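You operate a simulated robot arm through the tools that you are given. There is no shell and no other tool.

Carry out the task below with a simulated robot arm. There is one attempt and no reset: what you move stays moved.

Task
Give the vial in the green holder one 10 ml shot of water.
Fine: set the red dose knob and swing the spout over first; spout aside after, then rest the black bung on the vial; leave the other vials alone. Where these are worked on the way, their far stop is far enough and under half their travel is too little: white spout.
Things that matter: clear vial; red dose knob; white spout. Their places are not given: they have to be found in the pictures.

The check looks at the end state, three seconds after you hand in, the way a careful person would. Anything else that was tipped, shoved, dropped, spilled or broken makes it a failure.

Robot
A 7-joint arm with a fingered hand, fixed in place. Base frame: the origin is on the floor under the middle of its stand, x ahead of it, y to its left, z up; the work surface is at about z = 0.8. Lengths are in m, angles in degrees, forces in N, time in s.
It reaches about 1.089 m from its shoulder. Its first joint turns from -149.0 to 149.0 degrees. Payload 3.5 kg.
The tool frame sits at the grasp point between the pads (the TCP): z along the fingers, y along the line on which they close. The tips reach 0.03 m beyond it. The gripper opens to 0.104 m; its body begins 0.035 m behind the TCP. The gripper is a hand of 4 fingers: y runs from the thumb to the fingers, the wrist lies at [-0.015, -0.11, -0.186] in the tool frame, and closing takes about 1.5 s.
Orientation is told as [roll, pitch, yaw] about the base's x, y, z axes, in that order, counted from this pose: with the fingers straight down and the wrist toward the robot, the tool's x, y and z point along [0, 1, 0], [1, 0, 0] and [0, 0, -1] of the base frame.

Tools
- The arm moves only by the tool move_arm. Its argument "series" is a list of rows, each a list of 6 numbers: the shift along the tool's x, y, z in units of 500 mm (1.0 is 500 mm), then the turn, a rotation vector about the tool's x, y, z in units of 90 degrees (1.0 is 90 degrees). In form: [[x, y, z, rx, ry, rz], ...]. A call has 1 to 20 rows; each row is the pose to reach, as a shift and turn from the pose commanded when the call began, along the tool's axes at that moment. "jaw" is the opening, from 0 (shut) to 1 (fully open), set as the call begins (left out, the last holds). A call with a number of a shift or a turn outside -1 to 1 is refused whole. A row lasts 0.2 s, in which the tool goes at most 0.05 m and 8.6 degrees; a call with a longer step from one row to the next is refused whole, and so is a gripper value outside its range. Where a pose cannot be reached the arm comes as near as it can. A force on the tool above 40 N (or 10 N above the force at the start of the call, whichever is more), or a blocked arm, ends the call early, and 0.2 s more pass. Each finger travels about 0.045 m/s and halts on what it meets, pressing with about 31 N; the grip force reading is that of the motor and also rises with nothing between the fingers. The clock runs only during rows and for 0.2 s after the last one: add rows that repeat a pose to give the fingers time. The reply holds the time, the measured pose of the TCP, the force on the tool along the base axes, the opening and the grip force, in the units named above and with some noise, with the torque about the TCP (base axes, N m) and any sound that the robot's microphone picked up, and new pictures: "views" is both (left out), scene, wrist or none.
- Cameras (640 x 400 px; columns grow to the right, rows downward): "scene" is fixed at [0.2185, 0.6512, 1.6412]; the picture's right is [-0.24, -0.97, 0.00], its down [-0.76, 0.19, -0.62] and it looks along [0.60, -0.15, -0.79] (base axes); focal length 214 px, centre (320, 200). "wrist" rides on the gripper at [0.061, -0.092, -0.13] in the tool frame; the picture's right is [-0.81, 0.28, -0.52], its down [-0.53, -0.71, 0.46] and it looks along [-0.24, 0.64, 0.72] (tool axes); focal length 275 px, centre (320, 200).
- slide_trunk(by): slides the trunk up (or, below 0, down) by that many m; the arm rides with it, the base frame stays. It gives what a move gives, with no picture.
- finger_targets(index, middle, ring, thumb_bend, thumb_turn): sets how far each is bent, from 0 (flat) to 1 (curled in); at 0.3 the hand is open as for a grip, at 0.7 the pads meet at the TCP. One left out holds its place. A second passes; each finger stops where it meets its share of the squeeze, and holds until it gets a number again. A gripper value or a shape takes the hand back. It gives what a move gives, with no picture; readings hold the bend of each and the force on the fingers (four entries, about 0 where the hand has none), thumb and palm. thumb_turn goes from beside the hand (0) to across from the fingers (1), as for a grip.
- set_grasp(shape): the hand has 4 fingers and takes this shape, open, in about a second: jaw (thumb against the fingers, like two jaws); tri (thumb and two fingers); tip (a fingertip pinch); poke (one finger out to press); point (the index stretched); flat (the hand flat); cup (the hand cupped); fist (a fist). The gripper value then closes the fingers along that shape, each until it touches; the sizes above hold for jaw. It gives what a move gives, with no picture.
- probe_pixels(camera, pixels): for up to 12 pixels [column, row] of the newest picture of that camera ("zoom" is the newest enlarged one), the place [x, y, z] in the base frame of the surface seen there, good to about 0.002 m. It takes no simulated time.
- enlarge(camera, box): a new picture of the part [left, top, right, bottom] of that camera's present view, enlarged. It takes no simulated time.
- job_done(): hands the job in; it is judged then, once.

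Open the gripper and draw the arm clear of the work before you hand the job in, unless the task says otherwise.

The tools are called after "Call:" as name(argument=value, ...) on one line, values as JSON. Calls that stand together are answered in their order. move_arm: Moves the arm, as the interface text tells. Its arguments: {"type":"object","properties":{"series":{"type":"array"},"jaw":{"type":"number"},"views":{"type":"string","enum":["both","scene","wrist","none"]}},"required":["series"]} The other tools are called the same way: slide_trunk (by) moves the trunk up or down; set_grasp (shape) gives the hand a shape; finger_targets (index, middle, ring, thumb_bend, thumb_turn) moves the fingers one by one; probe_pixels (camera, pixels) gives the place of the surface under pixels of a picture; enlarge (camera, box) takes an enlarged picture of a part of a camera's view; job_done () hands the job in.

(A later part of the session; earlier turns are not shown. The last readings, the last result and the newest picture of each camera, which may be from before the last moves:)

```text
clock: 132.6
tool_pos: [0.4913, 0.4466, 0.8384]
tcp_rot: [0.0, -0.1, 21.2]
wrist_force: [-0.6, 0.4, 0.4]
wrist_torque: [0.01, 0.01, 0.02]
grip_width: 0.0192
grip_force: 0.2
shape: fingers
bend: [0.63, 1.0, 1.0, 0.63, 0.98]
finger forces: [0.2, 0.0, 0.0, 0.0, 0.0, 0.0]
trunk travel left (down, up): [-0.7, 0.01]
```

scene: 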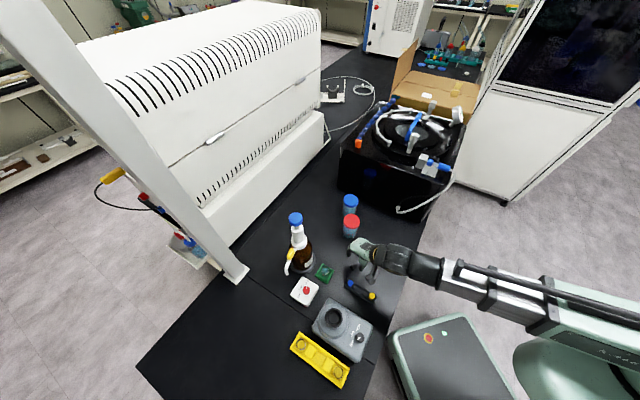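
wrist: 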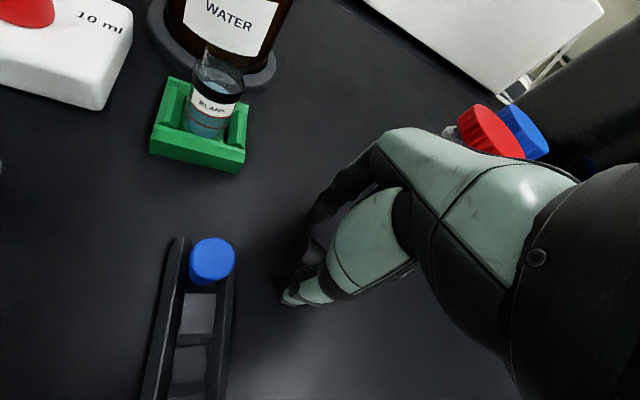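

First light touch on the index. I continue to 0.645 and 0.66.

Call:
finger_targets(index=0.64, thumb_bend=0.645)

Call:
finger_targets(index=0.65, thumb_bend=0.66)

Call:
enlarge(camera="wrist", box=[250, 190, 350, 290])

```text
clock: 133.6
tool_pos: [0.4913, 0.4473, 0.8378]
tcp_rot: [0.0, -0.1, 21.0]
wrist_force: [-0.9, 0.2, -0.1]
wrist_torque: [0.01, 0.0, 0.01]
grip_width: 0.0186
grip_force: 0.5
shape: fingers
bend: [0.63, 1.0, 1.0, 0.63, 0.99]
finger forces: [0.6, 0.1, 0.0, 0.0, 0.6, 0.1]
trunk travel left (down, up): [-0.7, 0.01]
```

```text
clock: 134.6
tool_pos: [0.4922, 0.446, 0.8368]
tcp_rot: [0.1, 0.0, 21.2]
wrist_force: [0.0, -0.4, -0.7]
wrist_torque: [0.0, 0.01, 0.04]
grip_width: 0.0171
grip_force: 0.8
shape: fingers
bend: [0.63, 1.0, 1.0, 0.64, 0.99]
finger forces: [1.3, 0.0, 0.0, 0.0, 1.4, 0.1]
trunk travel left (down, up): [-0.7, 0.01]
```

```text
4.00 times, centred on (300, 240) of wrist
```

zoom: 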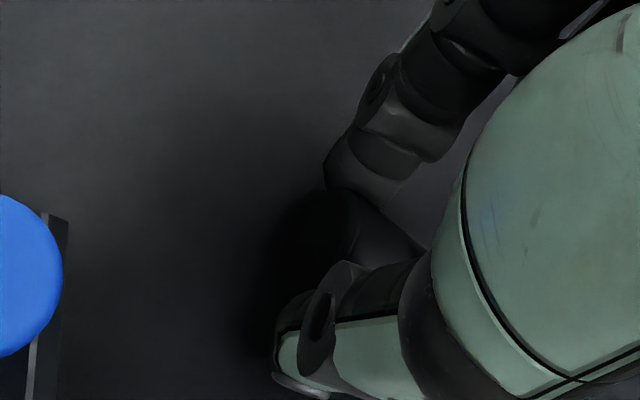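

Balanced pinch at 1.3/1.4 N. I lift slowly by 15 mm and check.

Call:
move_arm(series=[[0, 0, -0.006, 0, 0, 0], [0, 0, -0.012, 0, 0, 0], [0, 0, -0.018, 0, 0, 0], [0, 0, -0.024, 0, 0, 0], [0, 0, -0.03, 0, 0, 0], [0, 0, -0.03, 0, 0, 0]], views="both")

Call:
enlarge(camera="wrist", box=[250, 190, 350, 290])

Call:
enlarge(camera="scene", box=[335, 245, 385, 285])

```text
clock: 136.0
tool_pos: [0.4914, 0.4465, 0.852]
tcp_rot: [0.0, -0.1, 21.1]
wrist_force: [-0.5, -0.2, -0.4]
wrist_torque: [0.04, -0.05, 0.02]
grip_width: 0.0176
grip_force: 1.4
shape: fingers
bend: [0.63, 1.0, 1.0, 0.64, 0.99]
finger forces: [1.4, 0.1, 0.1, 0.0, 1.4, 0.0]
trunk travel left (down, up): [-0.7, 0.01]
```

scene: 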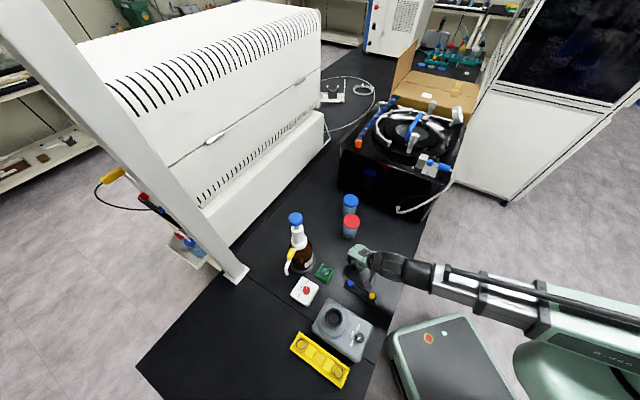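
wrist: 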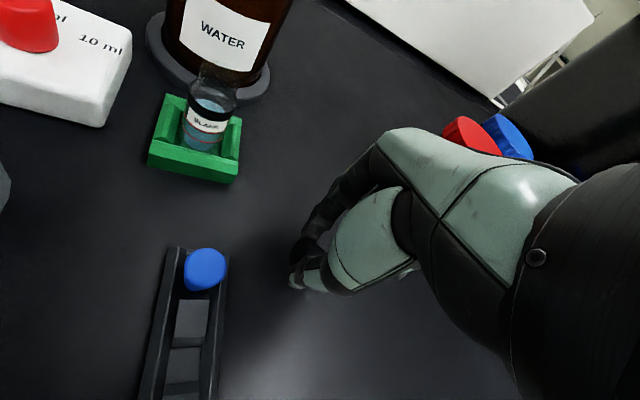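

```text
4.00 times, centred on (300, 240) of wrist
```

zoom: 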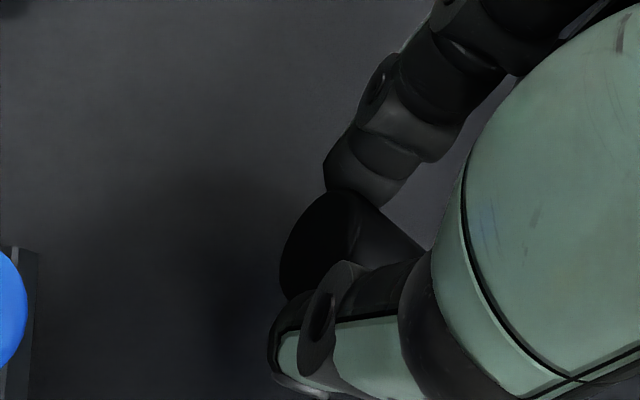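

```text
10.00 times, centred on (360, 265) of scene
```

zoom: 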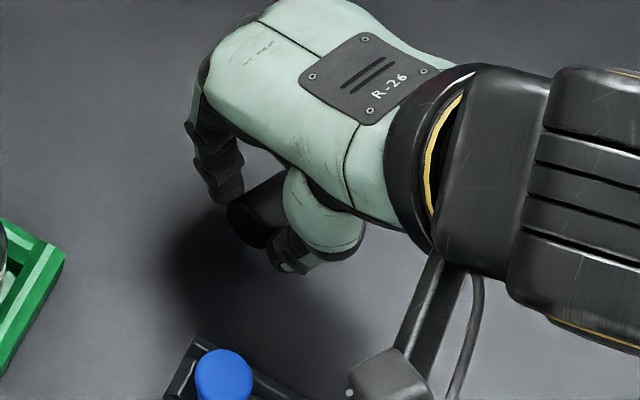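

The bung is securely held, horizontal. I lift to z≈1.0 and roll the hand slowly by 80° so the narrow end points down.

Call:
move_arm(series=[[0, 0, -0.03, 0, 0, 0], [0, 0, -0.07, 0, 0, 0], [0, 0, -0.11, 0, 0, 0], [0, 0, -0.15, 0, 0, 0], [0, 0, -0.2, 0, 0, 0], [0, 0, -0.25, 0, 0, 0], [0, 0, -0.3, 0, 0, 0], [0, 0, -0.3, 0, 0, 0]], views="none")

Call:
move_arm(series=[[0, 0, 0, 0, 0.04, 0], [0, 0, 0, 0, 0.09, 0], [0, 0, 0, 0, 0.14, 0], [0, 0, 0, 0, 0.19, 0], [0, 0, 0, 0, 0.24, 0], [0, 0, 0, 0, 0.29, 0], [0, 0, 0, 0, 0.34, 0], [0, 0, 0, 0, 0.39, 0], [0, 0, 0, 0, 0.44, 0], [0, 0, 0, 0, 0.49, 0], [0, 0, 0, 0, 0.54, 0], [0, 0, 0, 0, 0.59, 0], [0, 0, 0, 0, 0.64, 0], [0, 0, 0, 0, 0.69, 0], [0, 0, 0, 0, 0.74, 0], [0, 0, 0, 0, 0.79, 0], [0, 0, 0, 0, 0.84, 0], [0, 0, 0, 0, 0.889, 0], [0, 0, 0, 0, 0.889, 0]], views="both")

Call:
enlarge(camera="scene", box=[330, 215, 390, 265])

Call:
enlarge(camera="wrist", box=[260, 190, 360, 290])

```text
clock: 137.8
tool_pos: [0.4918, 0.4449, 1.0028]
tcp_rot: [0.0, -0.2, 21.0]
wrist_force: [0.0, 0.7, 0.2]
wrist_torque: [-0.01, -0.01, 0.04]
grip_width: 0.0168
grip_force: 1.6
shape: fingers
bend: [0.63, 1.0, 1.0, 0.64, 0.99]
finger forces: [1.5, 0.1, 0.0, 0.0, 1.3, 0.1]
trunk travel left (down, up): [-0.7, 0.01]
```

```text
clock: 141.8
tool_pos: [0.4912, 0.4451, 1.0029]
tcp_rot: [80.1, -0.2, 21.1]
wrist_force: [-0.1, -0.6, 0.1]
wrist_torque: [0.02, 0.0, -0.02]
grip_width: 0.0171
grip_force: 1.3
shape: fingers
bend: [0.63, 1.0, 1.0, 0.64, 0.99]
finger forces: [1.3, 0.0, 0.0, 0.0, 1.3, 0.1]
trunk travel left (down, up): [-0.7, 0.01]
```

scene: 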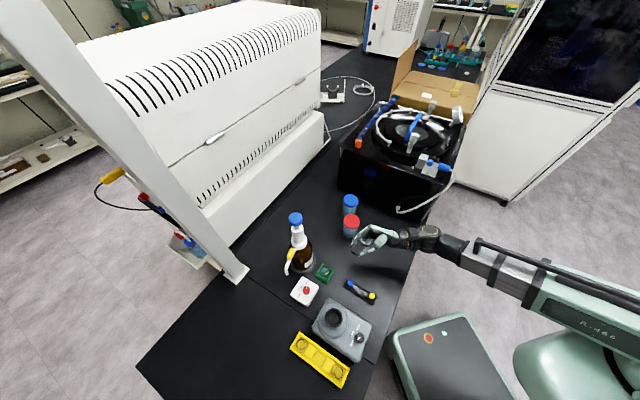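
wrist: 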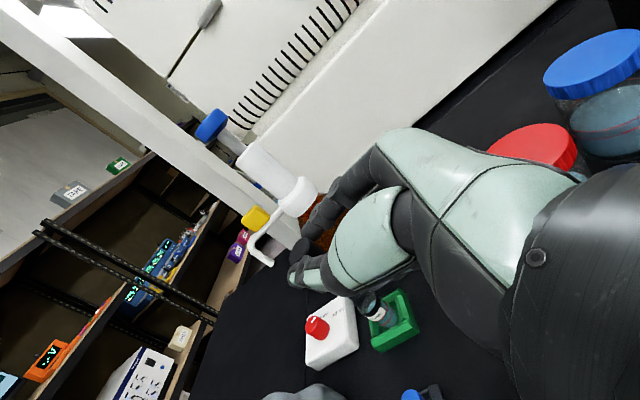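

```text
8.00 times, centred on (360, 240) of scene
```

zoom: 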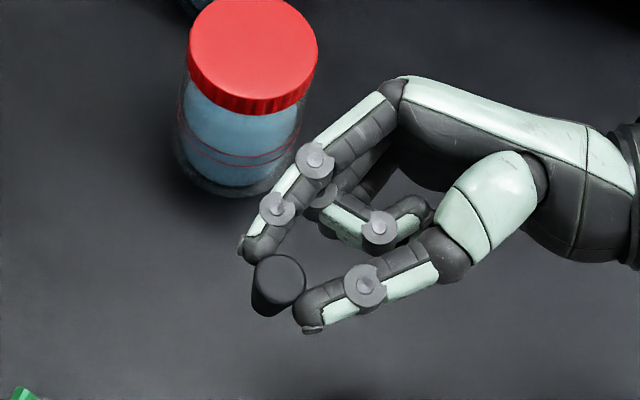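

```text
4.00 times, centred on (310, 240) of wrist
```

zoom: 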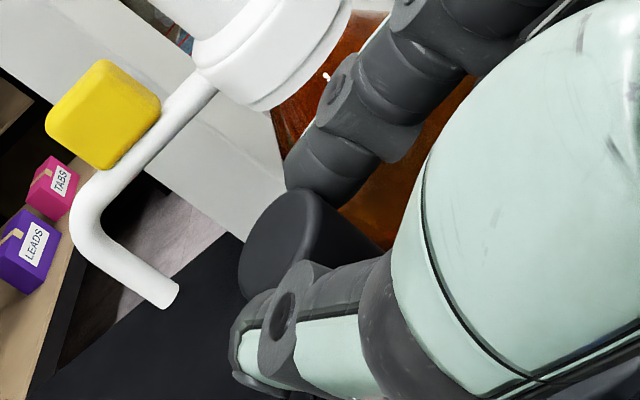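

The bung is now upright in the hand: wide end up, narrow end down. I zoom in further to check how vertical it is and where its narrow end is.

Call:
enlarge(camera="scene", box=[345, 240, 367, 260])

Call:
probe_pixels(camera="zoom", pixels=[[300, 150], [280, 190], [250, 180], [260, 230], [330, 200], [300, 260], [290, 110], [350, 170], [270, 260], [230, 200]])

```text
16.00 times, centred on (356, 250) of scene
```

zoom: 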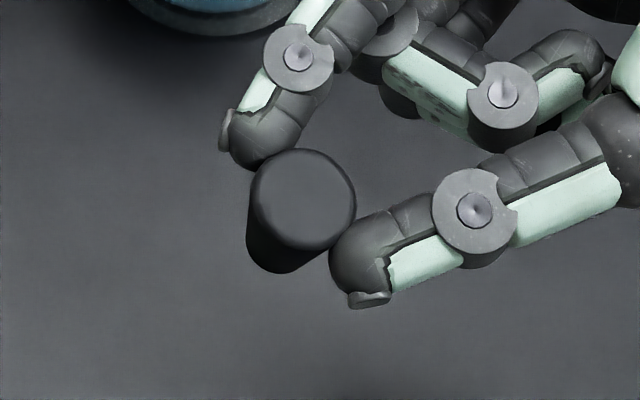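

```text
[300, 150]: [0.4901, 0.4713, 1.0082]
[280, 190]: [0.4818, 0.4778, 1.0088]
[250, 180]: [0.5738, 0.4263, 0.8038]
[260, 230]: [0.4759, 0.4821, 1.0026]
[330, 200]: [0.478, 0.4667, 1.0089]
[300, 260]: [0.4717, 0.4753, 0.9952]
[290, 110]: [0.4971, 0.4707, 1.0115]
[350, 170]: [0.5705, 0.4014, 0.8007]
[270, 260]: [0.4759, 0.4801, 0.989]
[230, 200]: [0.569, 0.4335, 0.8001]
```

The bung's top face is level (z 1.008–1.009 across), axis at (0.480, 0.472), narrow end at z≈0.980. I carry it horizontally to above the vial (0.495, 0.564).

Call:
move_arm(series=[[0.0035, 0.0117, 0.0198, 0, 0, 0], [0.0069, 0.0235, 0.0397, 0, 0, 0], [0.0104, 0.0352, 0.0595, 0, 0, 0], [0.0139, 0.047, 0.0793, 0, 0, 0], [0.0173, 0.0587, 0.0991, 0, 0, 0], [0.0208, 0.0704, 0.119, 0, 0, 0], [0.0242, 0.0822, 0.1388, 0, 0, 0], [0.0277, 0.0939, 0.1586, 0, 0, 0], [0.0277, 0.0939, 0.1586, 0, 0, 0]], views="both")

Call:
enlarge(camera="scene", box=[300, 230, 360, 280])

Call:
enlarge(camera="wrist", box=[240, 190, 400, 330])

```text
clock: 143.8
tool_pos: [0.5067, 0.5378, 1.0021]
tcp_rot: [80.0, -0.1, 21.1]
wrist_force: [0.2, 0.4, -0.4]
wrist_torque: [0.0, -0.04, 0.0]
grip_width: 0.0172
grip_force: 1.4
shape: fingers
bend: [0.63, 1.0, 1.0, 0.64, 0.99]
finger forces: [1.2, 0.1, 0.0, 0.1, 1.4, 0.1]
trunk travel left (down, up): [-0.7, 0.01]
```

scene: 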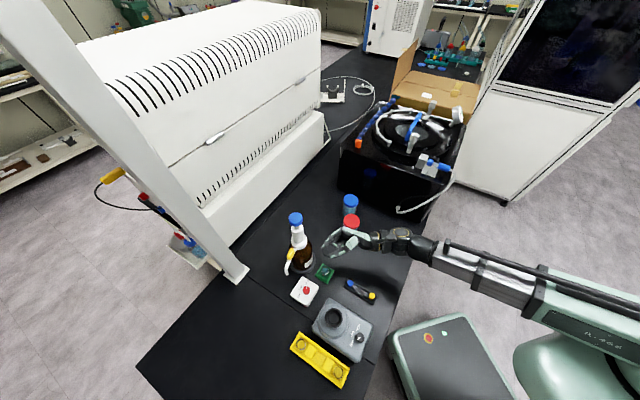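
wrist: 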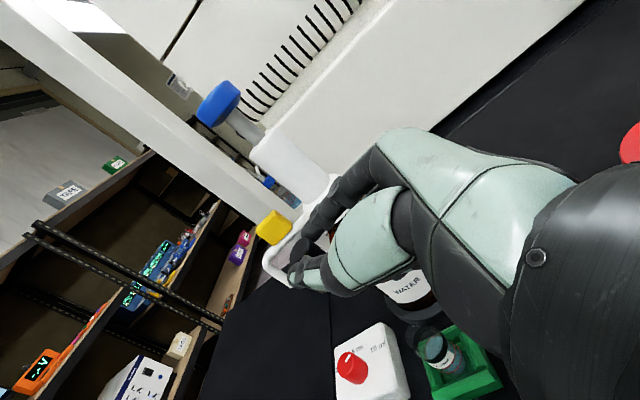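

```text
8.00 times, centred on (330, 255) of scene
```

zoom: 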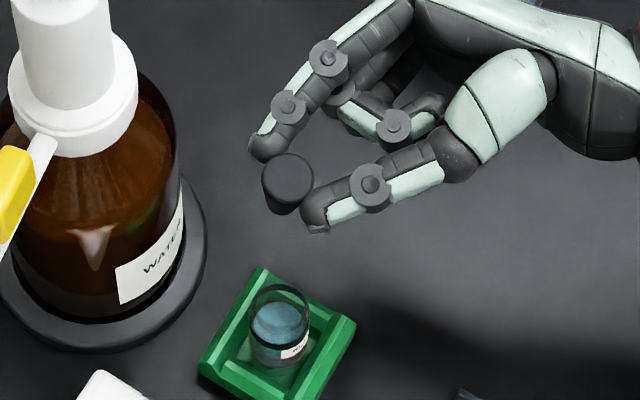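

```text
2.86 times, centred on (320, 260) of wrist
```

zoom: 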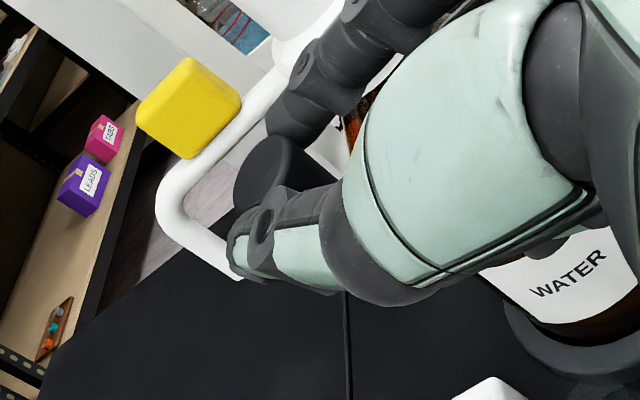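

The bung hovers above the vial. I measure both the bung's top disc and the vial rim from this same view for the final alignment.

Call:
enlarge(camera="scene", box=[316, 238, 338, 258])

Call:
probe_pixels(camera="zoom", pixels=[[290, 210], [250, 190], [320, 200], [280, 170], [290, 230], [300, 250], [270, 220], [310, 170], [260, 240], [330, 220]])

Call:
enlarge(camera="scene", box=[312, 258, 338, 282])

Call:
probe_pixels(camera="zoom", pixels=[[320, 200]])

```text
16.00 times, centred on (327, 248) of scene
```

zoom: 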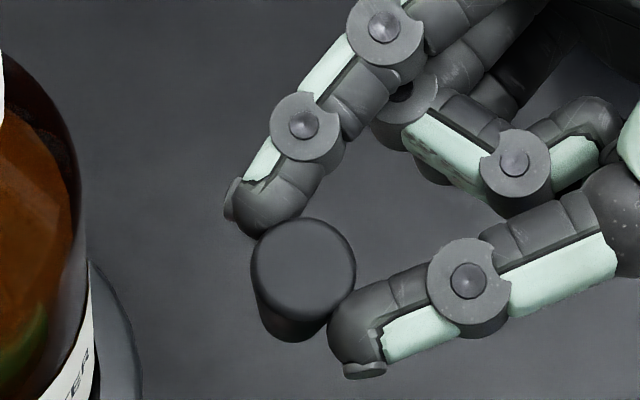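

```text
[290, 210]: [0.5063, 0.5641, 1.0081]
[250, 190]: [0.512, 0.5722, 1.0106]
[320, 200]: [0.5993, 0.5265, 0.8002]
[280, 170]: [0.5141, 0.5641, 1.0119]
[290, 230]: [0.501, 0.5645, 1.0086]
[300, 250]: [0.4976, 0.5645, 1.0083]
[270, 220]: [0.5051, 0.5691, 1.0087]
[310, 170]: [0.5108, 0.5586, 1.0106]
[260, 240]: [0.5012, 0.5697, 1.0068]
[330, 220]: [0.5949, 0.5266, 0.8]
```

```text
16.00 times, centred on (325, 270) of scene
```

zoom: 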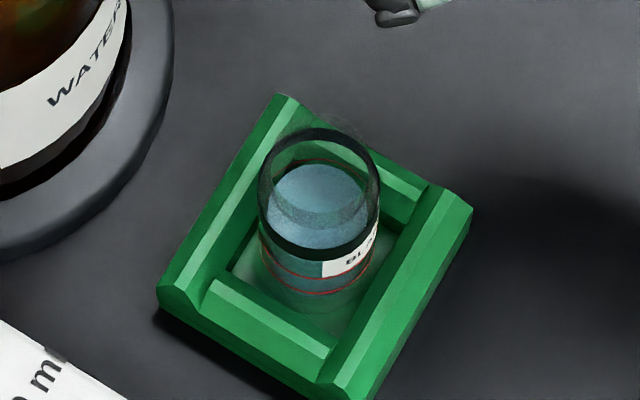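

```text
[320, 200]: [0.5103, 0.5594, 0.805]
```

Bung axis and vial axis agree to about 1 mm. I take a closer look at the vial's mouth to judge the real rim height and opening before lowering.

Call:
enlarge(camera="scene", box=[318, 260, 332, 274])

Call:
probe_pixels(camera="zoom", pixels=[[320, 60], [320, 90], [320, 120], [320, 150], [200, 200], [220, 200], [440, 200], [420, 200], [320, 200], [320, 290], [380, 90], [320, 310]])

```text
16.00 times, centred on (325, 267) of scene
```

zoom: 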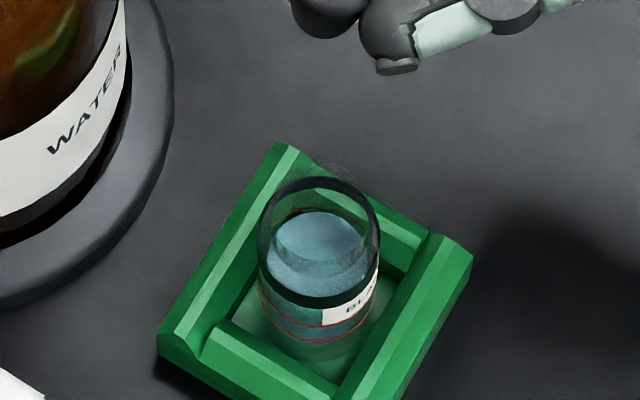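

```text
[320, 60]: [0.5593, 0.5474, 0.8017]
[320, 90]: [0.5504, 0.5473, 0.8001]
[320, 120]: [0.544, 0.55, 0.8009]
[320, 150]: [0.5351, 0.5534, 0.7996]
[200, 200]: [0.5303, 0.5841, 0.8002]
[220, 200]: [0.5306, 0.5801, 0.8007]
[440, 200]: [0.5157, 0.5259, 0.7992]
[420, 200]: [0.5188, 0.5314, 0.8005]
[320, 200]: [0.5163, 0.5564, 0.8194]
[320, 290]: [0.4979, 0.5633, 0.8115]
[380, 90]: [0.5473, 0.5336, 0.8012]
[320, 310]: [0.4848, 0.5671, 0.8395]
```

The dark ring may not be the true top edge; clear glass seems to extend above it. I check the side view of the vial in the wrist camera.

Call:
enlarge(camera="wrist", box=[395, 305, 495, 400])

Call:
probe_pixels(camera="zoom", pixels=[[320, 200], [200, 150], [220, 120], [250, 180], [180, 200], [260, 240], [300, 240], [160, 160], [230, 80], [140, 130]])

```text
4.21 times, centred on (445, 352) of wrist
```

zoom: 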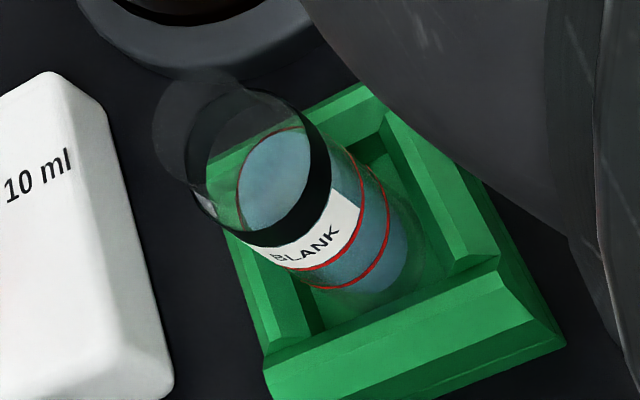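

```text
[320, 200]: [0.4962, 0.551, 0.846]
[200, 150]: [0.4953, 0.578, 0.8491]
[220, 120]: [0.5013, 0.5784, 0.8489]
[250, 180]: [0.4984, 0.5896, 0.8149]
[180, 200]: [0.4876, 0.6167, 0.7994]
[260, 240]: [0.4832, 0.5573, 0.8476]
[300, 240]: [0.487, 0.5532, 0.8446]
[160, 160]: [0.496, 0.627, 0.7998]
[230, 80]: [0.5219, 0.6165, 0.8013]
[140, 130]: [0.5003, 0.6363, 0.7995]
```

The clear glass extends above the dark ring, so the true rim is at about z≈0.86. I lower until the bung's narrow end is about 8 mm above that.

Call:
move_arm(series=[[-0.04, 0, 0.007, 0, 0, 0], [-0.08, 0, 0.0141, 0, 0, 0], [-0.12, 0, 0.0212, 0, 0, 0], [-0.16, 0, 0.0282, 0, 0, 0], [-0.19, 0, 0.0335, 0, 0, 0], [-0.2167, 0, 0.0382, 0, 0, 0], [-0.2167, 0, 0.0382, 0, 0, 0]], views="both")

Call:
enlarge(camera="scene", box=[310, 250, 340, 280])

Call:
enlarge(camera="scene", box=[290, 220, 430, 320])

```text
clock: 145.4
tool_pos: [0.5062, 0.539, 0.8898]
tcp_rot: [79.9, -0.2, 21.1]
wrist_force: [0.4, -0.5, 1.0]
wrist_torque: [0.02, -0.01, 0.01]
grip_width: 0.017
grip_force: 1.4
shape: fingers
bend: [0.63, 1.0, 1.0, 0.64, 0.99]
finger forces: [1.2, 0.0, 0.1, 0.1, 1.2, 0.1]
trunk travel left (down, up): [-0.7, 0.01]
```

scene: 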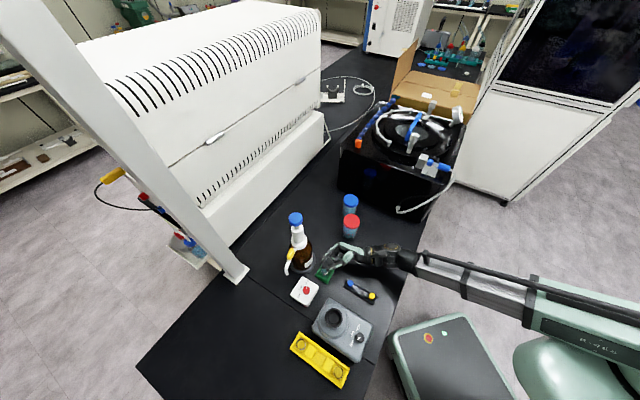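
wrist: 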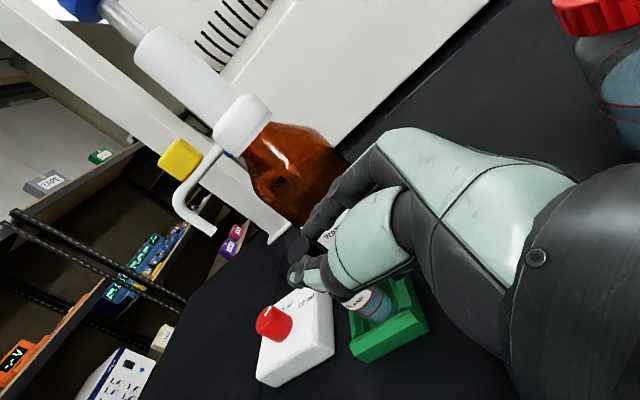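

```text
13.33 times, centred on (325, 265) of scene
```

zoom: 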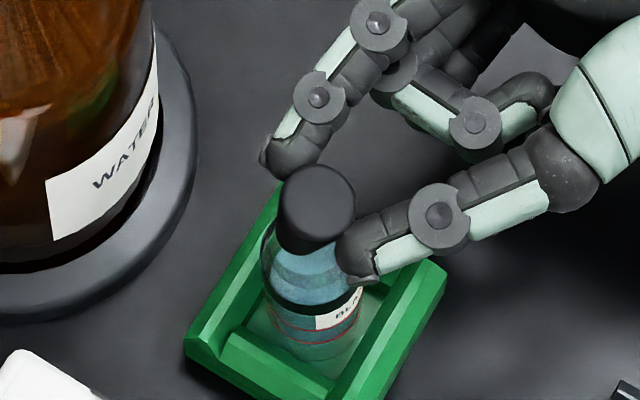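

```text
4.00 times, centred on (360, 270) of scene
```

zoom: 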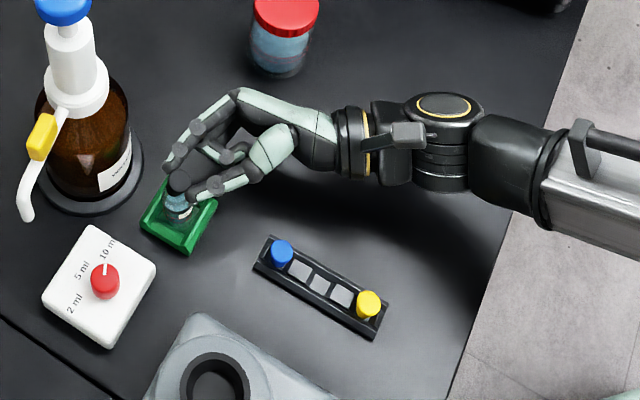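

The bung is directly above the vial mouth. One more close-up to measure the residual offset.

Call:
enlarge(camera="scene", box=[315, 258, 335, 276])

Call:
probe_pixels(camera="zoom", pixels=[[310, 170], [310, 210], [280, 180], [340, 180], [310, 140], [310, 230], [300, 260], [290, 240], [330, 240], [320, 190]])

```text
16.00 times, centred on (325, 267) of scene
```

zoom: 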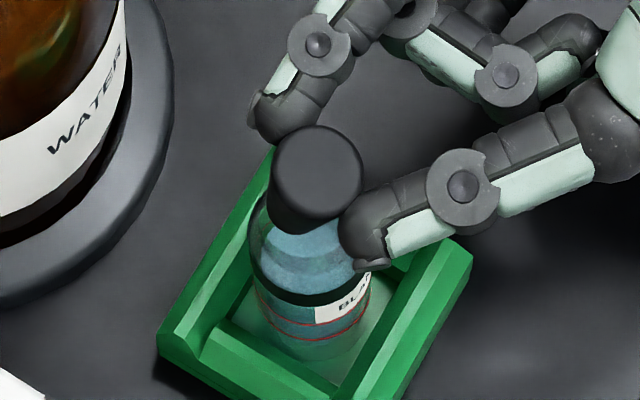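

```text
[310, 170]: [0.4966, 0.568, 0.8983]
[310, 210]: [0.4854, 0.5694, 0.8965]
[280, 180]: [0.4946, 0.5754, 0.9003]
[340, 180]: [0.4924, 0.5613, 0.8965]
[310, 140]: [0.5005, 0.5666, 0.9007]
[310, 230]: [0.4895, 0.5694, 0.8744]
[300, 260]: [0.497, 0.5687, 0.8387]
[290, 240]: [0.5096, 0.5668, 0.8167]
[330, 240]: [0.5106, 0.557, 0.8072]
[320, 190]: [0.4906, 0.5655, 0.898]
```

Silhouette analysis shows the bung tilted about 7° with its narrow end leaning forward (tool +y) and the axis about 2 mm off. I correct with a small 7° rotation about the tool z and a 2.5 mm shift back.

Call:
move_arm(series=[[0, -0.0016, -0.0005, 0, 0, 0.026], [0, -0.0032, -0.001, 0, 0, 0.052], [0, -0.0048, -0.0014, 0, 0, 0.078], [0, -0.0048, -0.0014, 0, 0, 0.078]], views="both")

Call:
enlarge(camera="scene", box=[315, 258, 335, 276])

Call:
probe_pixels(camera="zoom", pixels=[[310, 170], [310, 205], [285, 180], [340, 180], [310, 145], [310, 230], [320, 190], [330, 160]])

```text
clock: 146.4
tool_pos: [0.5053, 0.5377, 0.8923]
tcp_rot: [79.9, 6.8, 19.9]
wrist_force: [0.3, 0.2, 0.7]
wrist_torque: [-0.03, 0.01, 0.0]
grip_width: 0.0171
grip_force: 1.1
shape: fingers
bend: [0.63, 1.0, 1.0, 0.64, 0.99]
finger forces: [1.2, 0.0, 0.0, 0.0, 1.2, 0.0]
trunk travel left (down, up): [-0.7, 0.01]
```

scene: 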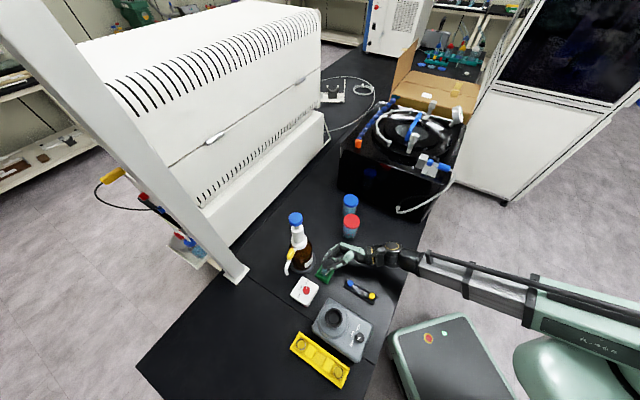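
wrist: 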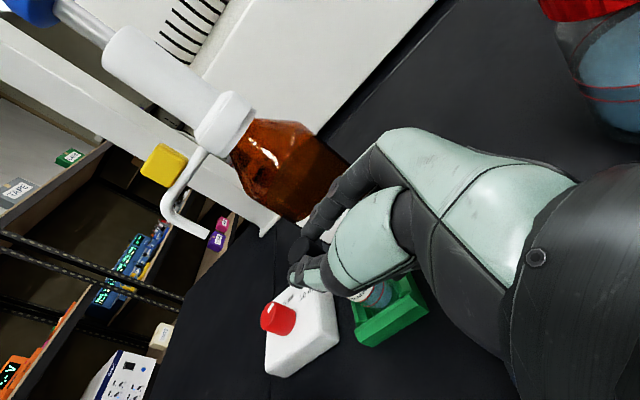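

```text
16.00 times, centred on (325, 267) of scene
```

zoom: 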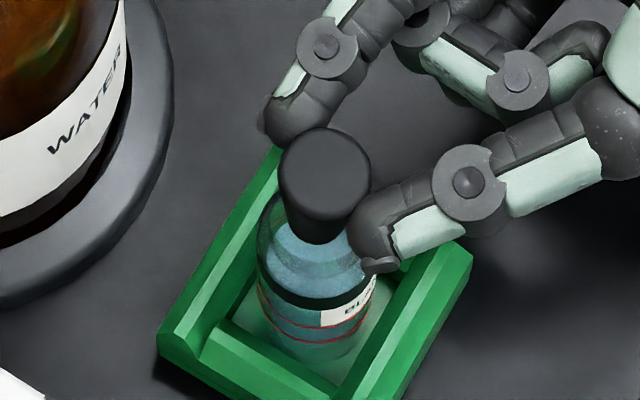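

```text
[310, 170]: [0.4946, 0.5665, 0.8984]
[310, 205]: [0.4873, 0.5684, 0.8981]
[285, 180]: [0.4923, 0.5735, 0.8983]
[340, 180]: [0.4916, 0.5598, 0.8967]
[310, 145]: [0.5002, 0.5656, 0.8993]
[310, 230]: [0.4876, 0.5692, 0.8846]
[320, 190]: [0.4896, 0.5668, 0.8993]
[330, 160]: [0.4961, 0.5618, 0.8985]
```

Now the bung's top is level and the silhouette is symmetric, centred within 1 mm. The glass rim seems to be at z≈0.87, so the narrow end is just at the mouth; I lower gently 4 mm and read forces.

Call:
move_arm(series=[[-0.0039, 0.0005, 0.0007, 0, 0, 0], [-0.0078, 0.001, 0.0014, 0, 0, 0], [-0.0078, 0.001, 0.0014, 0, 0, 0]], views="scene")

Call:
enlarge(camera="scene", box=[315, 258, 335, 276])

```text
clock: 147.2
tool_pos: [0.5047, 0.536, 0.888]
tcp_rot: [79.9, 6.9, 19.9]
wrist_force: [-0.6, 0.1, -0.1]
wrist_torque: [0.0, 0.0, -0.04]
grip_width: 0.0167
grip_force: 1.1
shape: fingers
bend: [0.63, 1.0, 1.0, 0.64, 0.99]
finger forces: [1.3, 0.1, 0.1, 0.0, 1.2, 0.0]
trunk travel left (down, up): [-0.7, 0.01]
```

scene: 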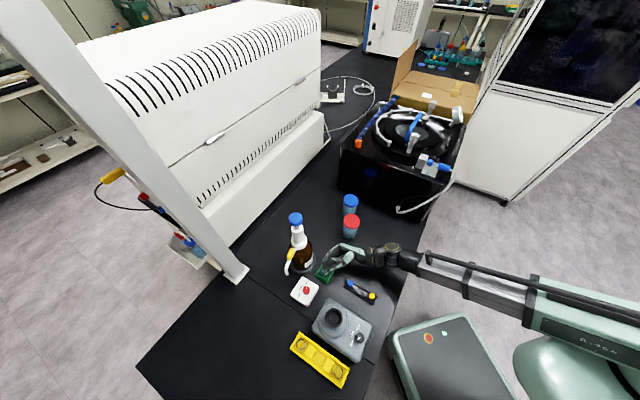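

```text
16.00 times, centred on (325, 267) of scene
```

zoom: 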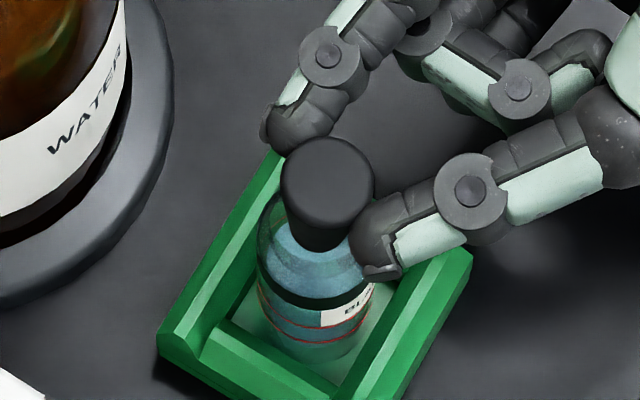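

No contact yet; the bung is about 1.5 mm to the right of the vial axis now, so I correct that while lowering another 3 mm.

Call:
move_arm(series=[[-0.0015, 0.0003, 0.0022, 0, 0, 0], [-0.0054, 0.0008, 0.0041, 0, 0, 0], [-0.0054, 0.0008, 0.0041, 0, 0, 0]], views="scene")

Call:
enlarge(camera="scene", box=[315, 258, 335, 276])

```text
clock: 148.0
tool_pos: [0.5035, 0.5379, 0.8853]
tcp_rot: [80.0, 6.8, 19.9]
wrist_force: [-0.2, -0.4, 0.3]
wrist_torque: [-0.03, -0.01, 0.02]
grip_width: 0.0163
grip_force: 1.1
shape: fingers
bend: [0.63, 1.0, 1.0, 0.65, 0.99]
finger forces: [1.1, 0.0, 0.0, 0.0, 0.8, 0.0]
trunk travel left (down, up): [-0.7, 0.01]
```

scene: 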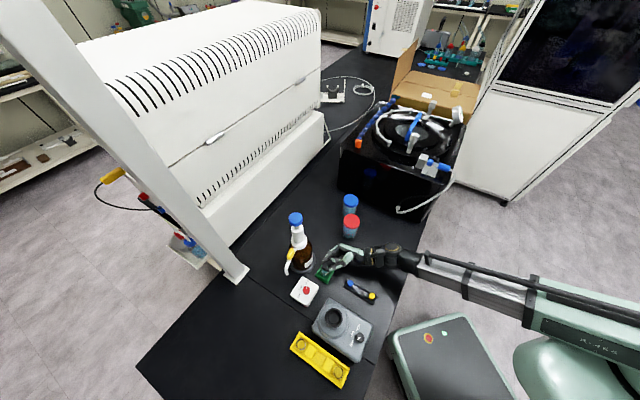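

```text
16.00 times, centred on (325, 267) of scene
```

zoom: 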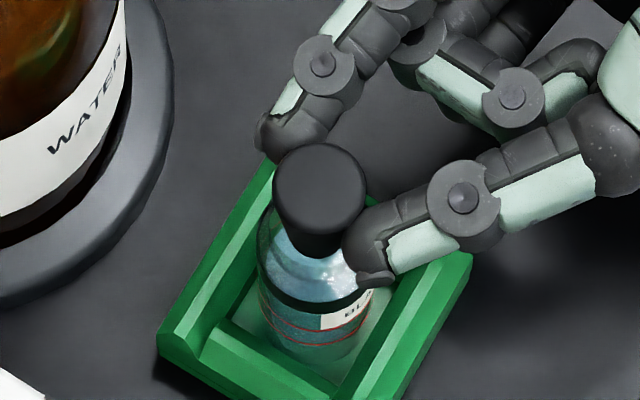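

Still no contact; bung centred. I probe the glass edge pixels left of the bung to pin down the true rim height.

Call:
probe_pixels(camera="zoom", pixels=[[262, 230], [260, 240], [265, 215], [270, 205], [275, 215], [268, 225], [280, 235], [275, 250], [365, 285], [355, 265], [262, 260], [300, 265]])

```text
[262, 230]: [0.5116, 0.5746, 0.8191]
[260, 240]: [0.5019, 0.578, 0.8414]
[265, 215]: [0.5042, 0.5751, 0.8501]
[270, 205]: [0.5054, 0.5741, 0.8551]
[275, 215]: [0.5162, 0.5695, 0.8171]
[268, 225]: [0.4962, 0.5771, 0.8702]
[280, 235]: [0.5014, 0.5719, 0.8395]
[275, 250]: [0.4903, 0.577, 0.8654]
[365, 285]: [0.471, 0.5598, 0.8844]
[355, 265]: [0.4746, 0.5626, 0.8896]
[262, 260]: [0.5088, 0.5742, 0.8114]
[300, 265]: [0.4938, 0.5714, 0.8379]
```

The rim is indeed at z≈0.870 (probe 0.8702), so the narrow end is already ~9 mm inside the mouth without contact. Before letting go I want to know the mouth's inner size; the twin vials in the yellow rack show it best.

Call:
enlarge(camera="scene", box=[292, 334, 312, 354])

Call:
probe_pixels(camera="zoom", pixels=[[320, 200], [280, 160], [300, 120], [360, 160], [260, 200], [400, 200], [320, 260], [320, 140]])

Call:
enlarge(camera="scene", box=[324, 362, 346, 384])

```text
16.00 times, centred on (302, 344) of scene
```

zoom: 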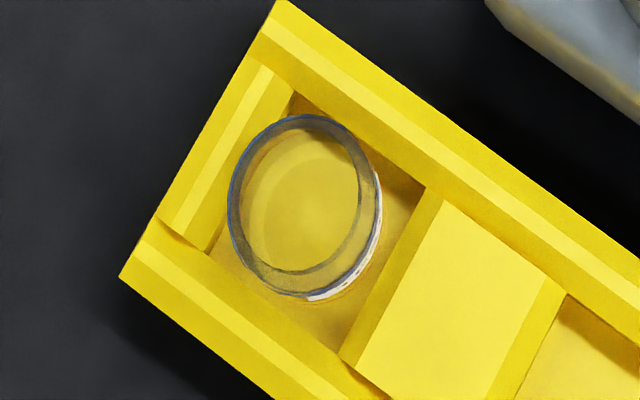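

```text
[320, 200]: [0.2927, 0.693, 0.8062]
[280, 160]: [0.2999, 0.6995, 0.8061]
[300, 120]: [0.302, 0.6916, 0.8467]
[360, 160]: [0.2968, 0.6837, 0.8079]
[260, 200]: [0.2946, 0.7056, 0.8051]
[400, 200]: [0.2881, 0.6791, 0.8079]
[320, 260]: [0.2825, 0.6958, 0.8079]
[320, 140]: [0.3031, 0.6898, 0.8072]
```

```text
16.00 times, centred on (335, 373) of scene
```

zoom: 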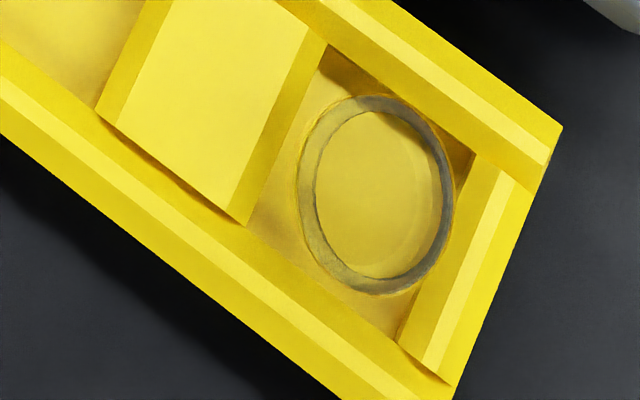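

The vial's inner opening looks about 23 mm. I measure a bung's wide end at the same magnification for comparison (blue one in the rack).

Call:
enlarge(camera="scene", box=[341, 273, 361, 293])

Call:
enlarge(camera="scene", box=[362, 286, 382, 306])

```text
16.00 times, centred on (351, 283) of scene
```

zoom: 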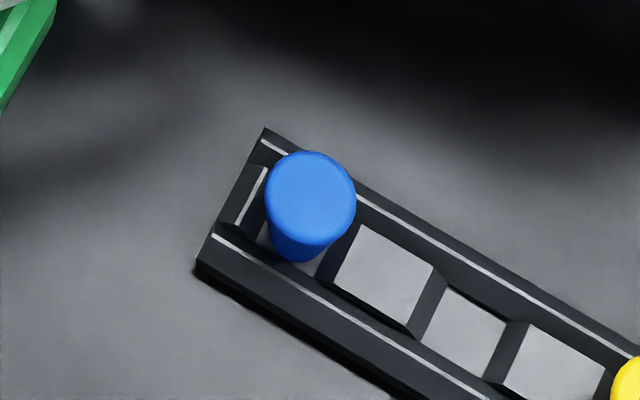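

```text
16.00 times, centred on (372, 296) of scene
```

zoom: 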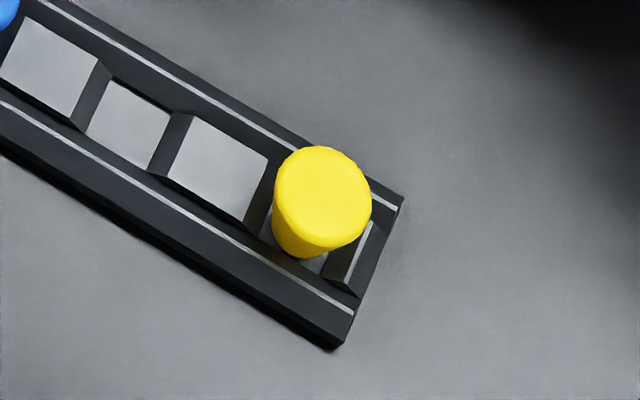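

The mouth looks ≈23 mm inside versus ≈21–22 mm for the bung's wide end, so I must not simply drop it. I lower 4 mm more while still holding it and check forces and the view.

Call:
move_arm(series=[[-0.0039, 0.0005, 0.0007, 0, 0, 0], [-0.0078, 0.001, 0.0014, 0, 0, 0], [-0.0078, 0.001, 0.0014, 0, 0, 0]], views="scene")

Call:
enlarge(camera="scene", box=[315, 258, 335, 276])

Call:
probe_pixels(camera="zoom", pixels=[[310, 190], [320, 200], [300, 180], [340, 190], [320, 170], [268, 225], [275, 245], [285, 255], [270, 235], [355, 270]])

```text
clock: 148.8
tool_pos: [0.5042, 0.5377, 0.8806]
tcp_rot: [79.9, 6.8, 19.8]
wrist_force: [0.4, 0.6, 0.5]
wrist_torque: [0.0, 0.03, 0.03]
grip_width: 0.0149
grip_force: 0.3
shape: fingers
bend: [0.64, 1.0, 1.0, 0.65, 0.99]
finger forces: [0.7, 0.0, 0.0, 0.0, 0.5, 0.0]
trunk travel left (down, up): [-0.7, 0.01]
```

scene: 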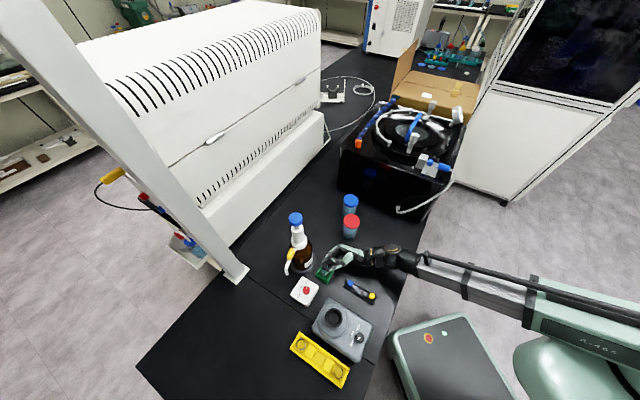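

```text
16.00 times, centred on (325, 267) of scene
```

zoom: 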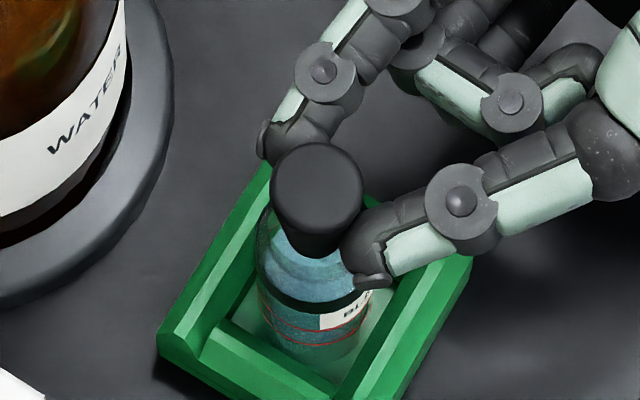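

```text
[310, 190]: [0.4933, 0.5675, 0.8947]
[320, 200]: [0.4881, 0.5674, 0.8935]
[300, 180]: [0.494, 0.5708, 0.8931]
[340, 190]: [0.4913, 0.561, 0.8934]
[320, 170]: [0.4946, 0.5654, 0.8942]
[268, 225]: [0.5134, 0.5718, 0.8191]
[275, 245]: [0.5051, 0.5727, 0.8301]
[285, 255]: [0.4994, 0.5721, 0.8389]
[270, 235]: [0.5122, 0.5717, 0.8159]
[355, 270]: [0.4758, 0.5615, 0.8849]
```

Informative: the hand moved down 4.7 mm but the bung stayed at the same height (top level, z≈0.893) and the finger forces fell, so the bung is now standing on the vial and the fingers are sliding down its sides. I release very gently and evenly.

Call:
finger_targets(index=0.63, thumb_bend=0.635)

Call:
finger_targets(index=0.615, thumb_bend=0.615)

Call:
enlarge(camera="scene", box=[315, 258, 335, 276])

```text
clock: 149.8
tool_pos: [0.5033, 0.5376, 0.881]
tcp_rot: [79.8, 6.8, 20.0]
wrist_force: [-0.2, 0.4, 0.4]
wrist_torque: [0.03, -0.02, 0.0]
grip_width: 0.0179
grip_force: 0.1
shape: fingers
bend: [0.63, 1.0, 1.0, 0.63, 0.99]
finger forces: [0.0, 0.0, 0.0, 0.0, 0.1, 0.0]
trunk travel left (down, up): [-0.7, 0.01]
```

```text
clock: 150.8
tool_pos: [0.5037, 0.5382, 0.88]
tcp_rot: [79.9, 6.8, 20.0]
wrist_force: [0.1, -0.1, 0.6]
wrist_torque: [-0.01, 0.0, 0.03]
grip_width: 0.0231
grip_force: 0.1
shape: fingers
bend: [0.61, 1.0, 1.0, 0.61, 0.98]
finger forces: [0.0, 0.0, 0.1, 0.1, 0.0, 0.0]
trunk travel left (down, up): [-0.7, 0.01]
```

```text
16.00 times, centred on (325, 267) of scene
```

zoom: 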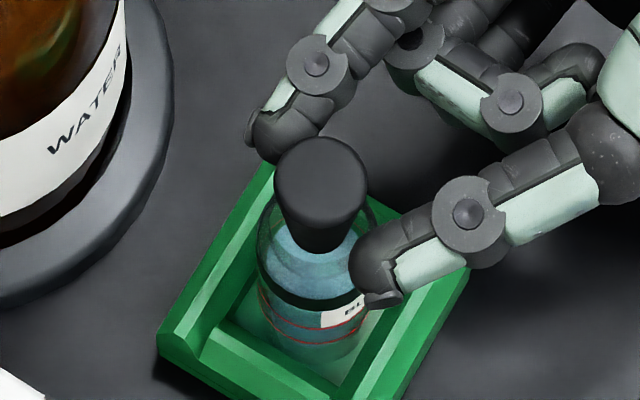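

The bung now stands upright on the vial on its own (finger forces zero). I open the fingers wider, still evenly.

Call:
finger_targets(index=0.57, thumb_bend=0.57)

Call:
finger_targets(index=0.5, thumb_bend=0.5)

Call:
enlarge(camera="scene", box=[312, 254, 338, 280])

```text
clock: 151.8
tool_pos: [0.5044, 0.538, 0.8804]
tcp_rot: [79.9, 6.8, 19.8]
wrist_force: [0.4, -1.0, 0.7]
wrist_torque: [-0.02, -0.01, 0.02]
grip_width: 0.036
grip_force: 0.2
shape: fingers
bend: [0.56, 1.0, 1.0, 0.56, 0.98]
finger forces: [0.0, 0.1, 0.0, 0.1, 0.0, 0.1]
trunk travel left (down, up): [-0.7, 0.01]
```

```text
clock: 152.8
tool_pos: [0.5035, 0.5373, 0.8805]
tcp_rot: [79.8, 6.8, 19.9]
wrist_force: [0.5, 0.3, -0.7]
wrist_torque: [0.03, -0.01, -0.01]
grip_width: 0.0517
grip_force: 0.0
shape: fingers
bend: [0.5, 1.0, 1.0, 0.5, 0.97]
finger forces: [0.1, 0.0, 0.1, 0.0, 0.1, 0.1]
trunk travel left (down, up): [-0.7, 0.01]
```

```text
15.38 times, centred on (325, 267) of scene
```

zoom: 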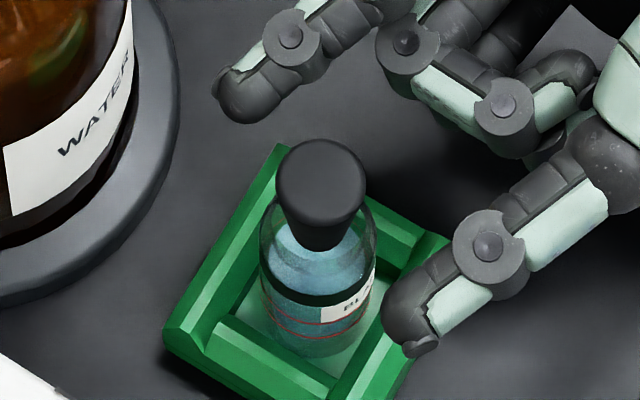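

The bung stands upright and clear of the fingers. I withdraw straight back along the fingers (to the right and slightly up).

Call:
move_arm(series=[[0, 0, -0.015, 0, 0, 0], [0, 0, -0.035, 0, 0, 0], [0, 0, -0.06, 0, 0, 0], [0, 0, -0.09, 0, 0, 0], [0, 0, -0.13, 0, 0, 0], [0, 0, -0.17, 0, 0, 0], [0, 0, -0.2, 0, 0, 0], [0, 0, -0.2, 0, 0, 0]], views="both")

Call:
enlarge(camera="scene", box=[312, 254, 338, 280])

Call:
probe_pixels(camera="zoom", pixels=[[320, 185], [320, 160], [320, 210], [295, 185], [350, 185], [262, 240], [370, 230], [320, 240], [268, 220], [375, 240]])

```text
clock: 154.6
tool_pos: [0.5396, 0.4455, 0.8993]
tcp_rot: [79.9, 6.8, 20.0]
wrist_force: [-0.7, 0.1, 0.3]
wrist_torque: [0.0, 0.0, -0.01]
grip_width: 0.0517
grip_force: 0.1
shape: fingers
bend: [0.5, 1.0, 1.0, 0.5, 0.97]
finger forces: [0.0, 0.1, 0.0, 0.0, 0.0, 0.0]
trunk travel left (down, up): [-0.7, 0.01]
```

scene: 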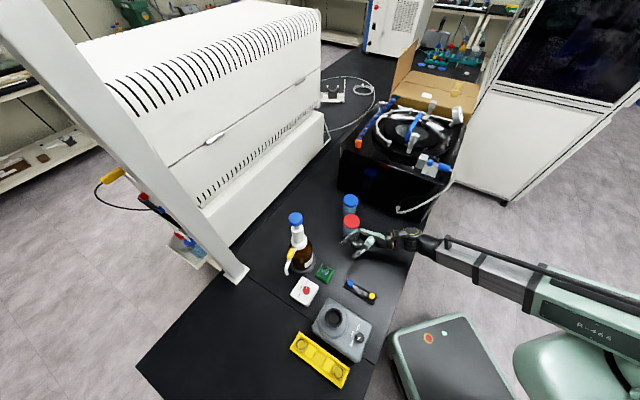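
wrist: 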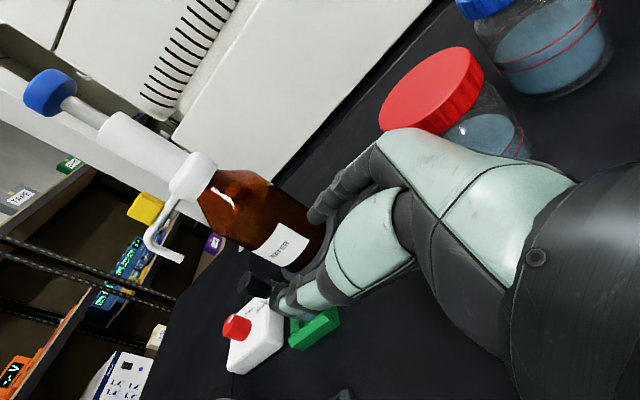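

```text
15.38 times, centred on (325, 267) of scene
```

zoom: 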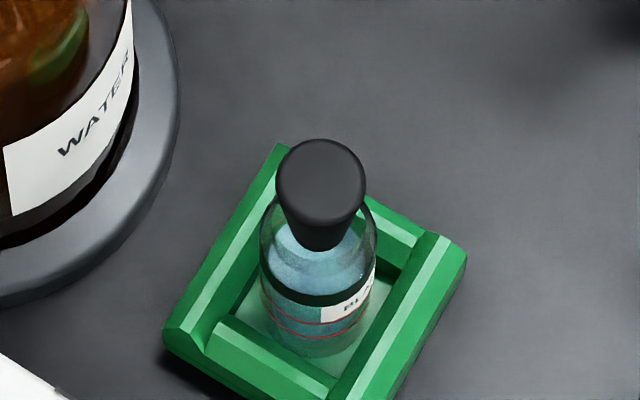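

```text
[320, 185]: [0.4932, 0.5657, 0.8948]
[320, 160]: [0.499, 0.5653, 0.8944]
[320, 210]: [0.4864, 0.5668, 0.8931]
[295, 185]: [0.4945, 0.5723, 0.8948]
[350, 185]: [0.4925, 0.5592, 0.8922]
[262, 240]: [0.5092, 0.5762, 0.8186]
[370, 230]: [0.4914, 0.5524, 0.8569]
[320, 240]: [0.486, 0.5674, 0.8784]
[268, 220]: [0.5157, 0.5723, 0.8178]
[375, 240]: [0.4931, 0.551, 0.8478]
```

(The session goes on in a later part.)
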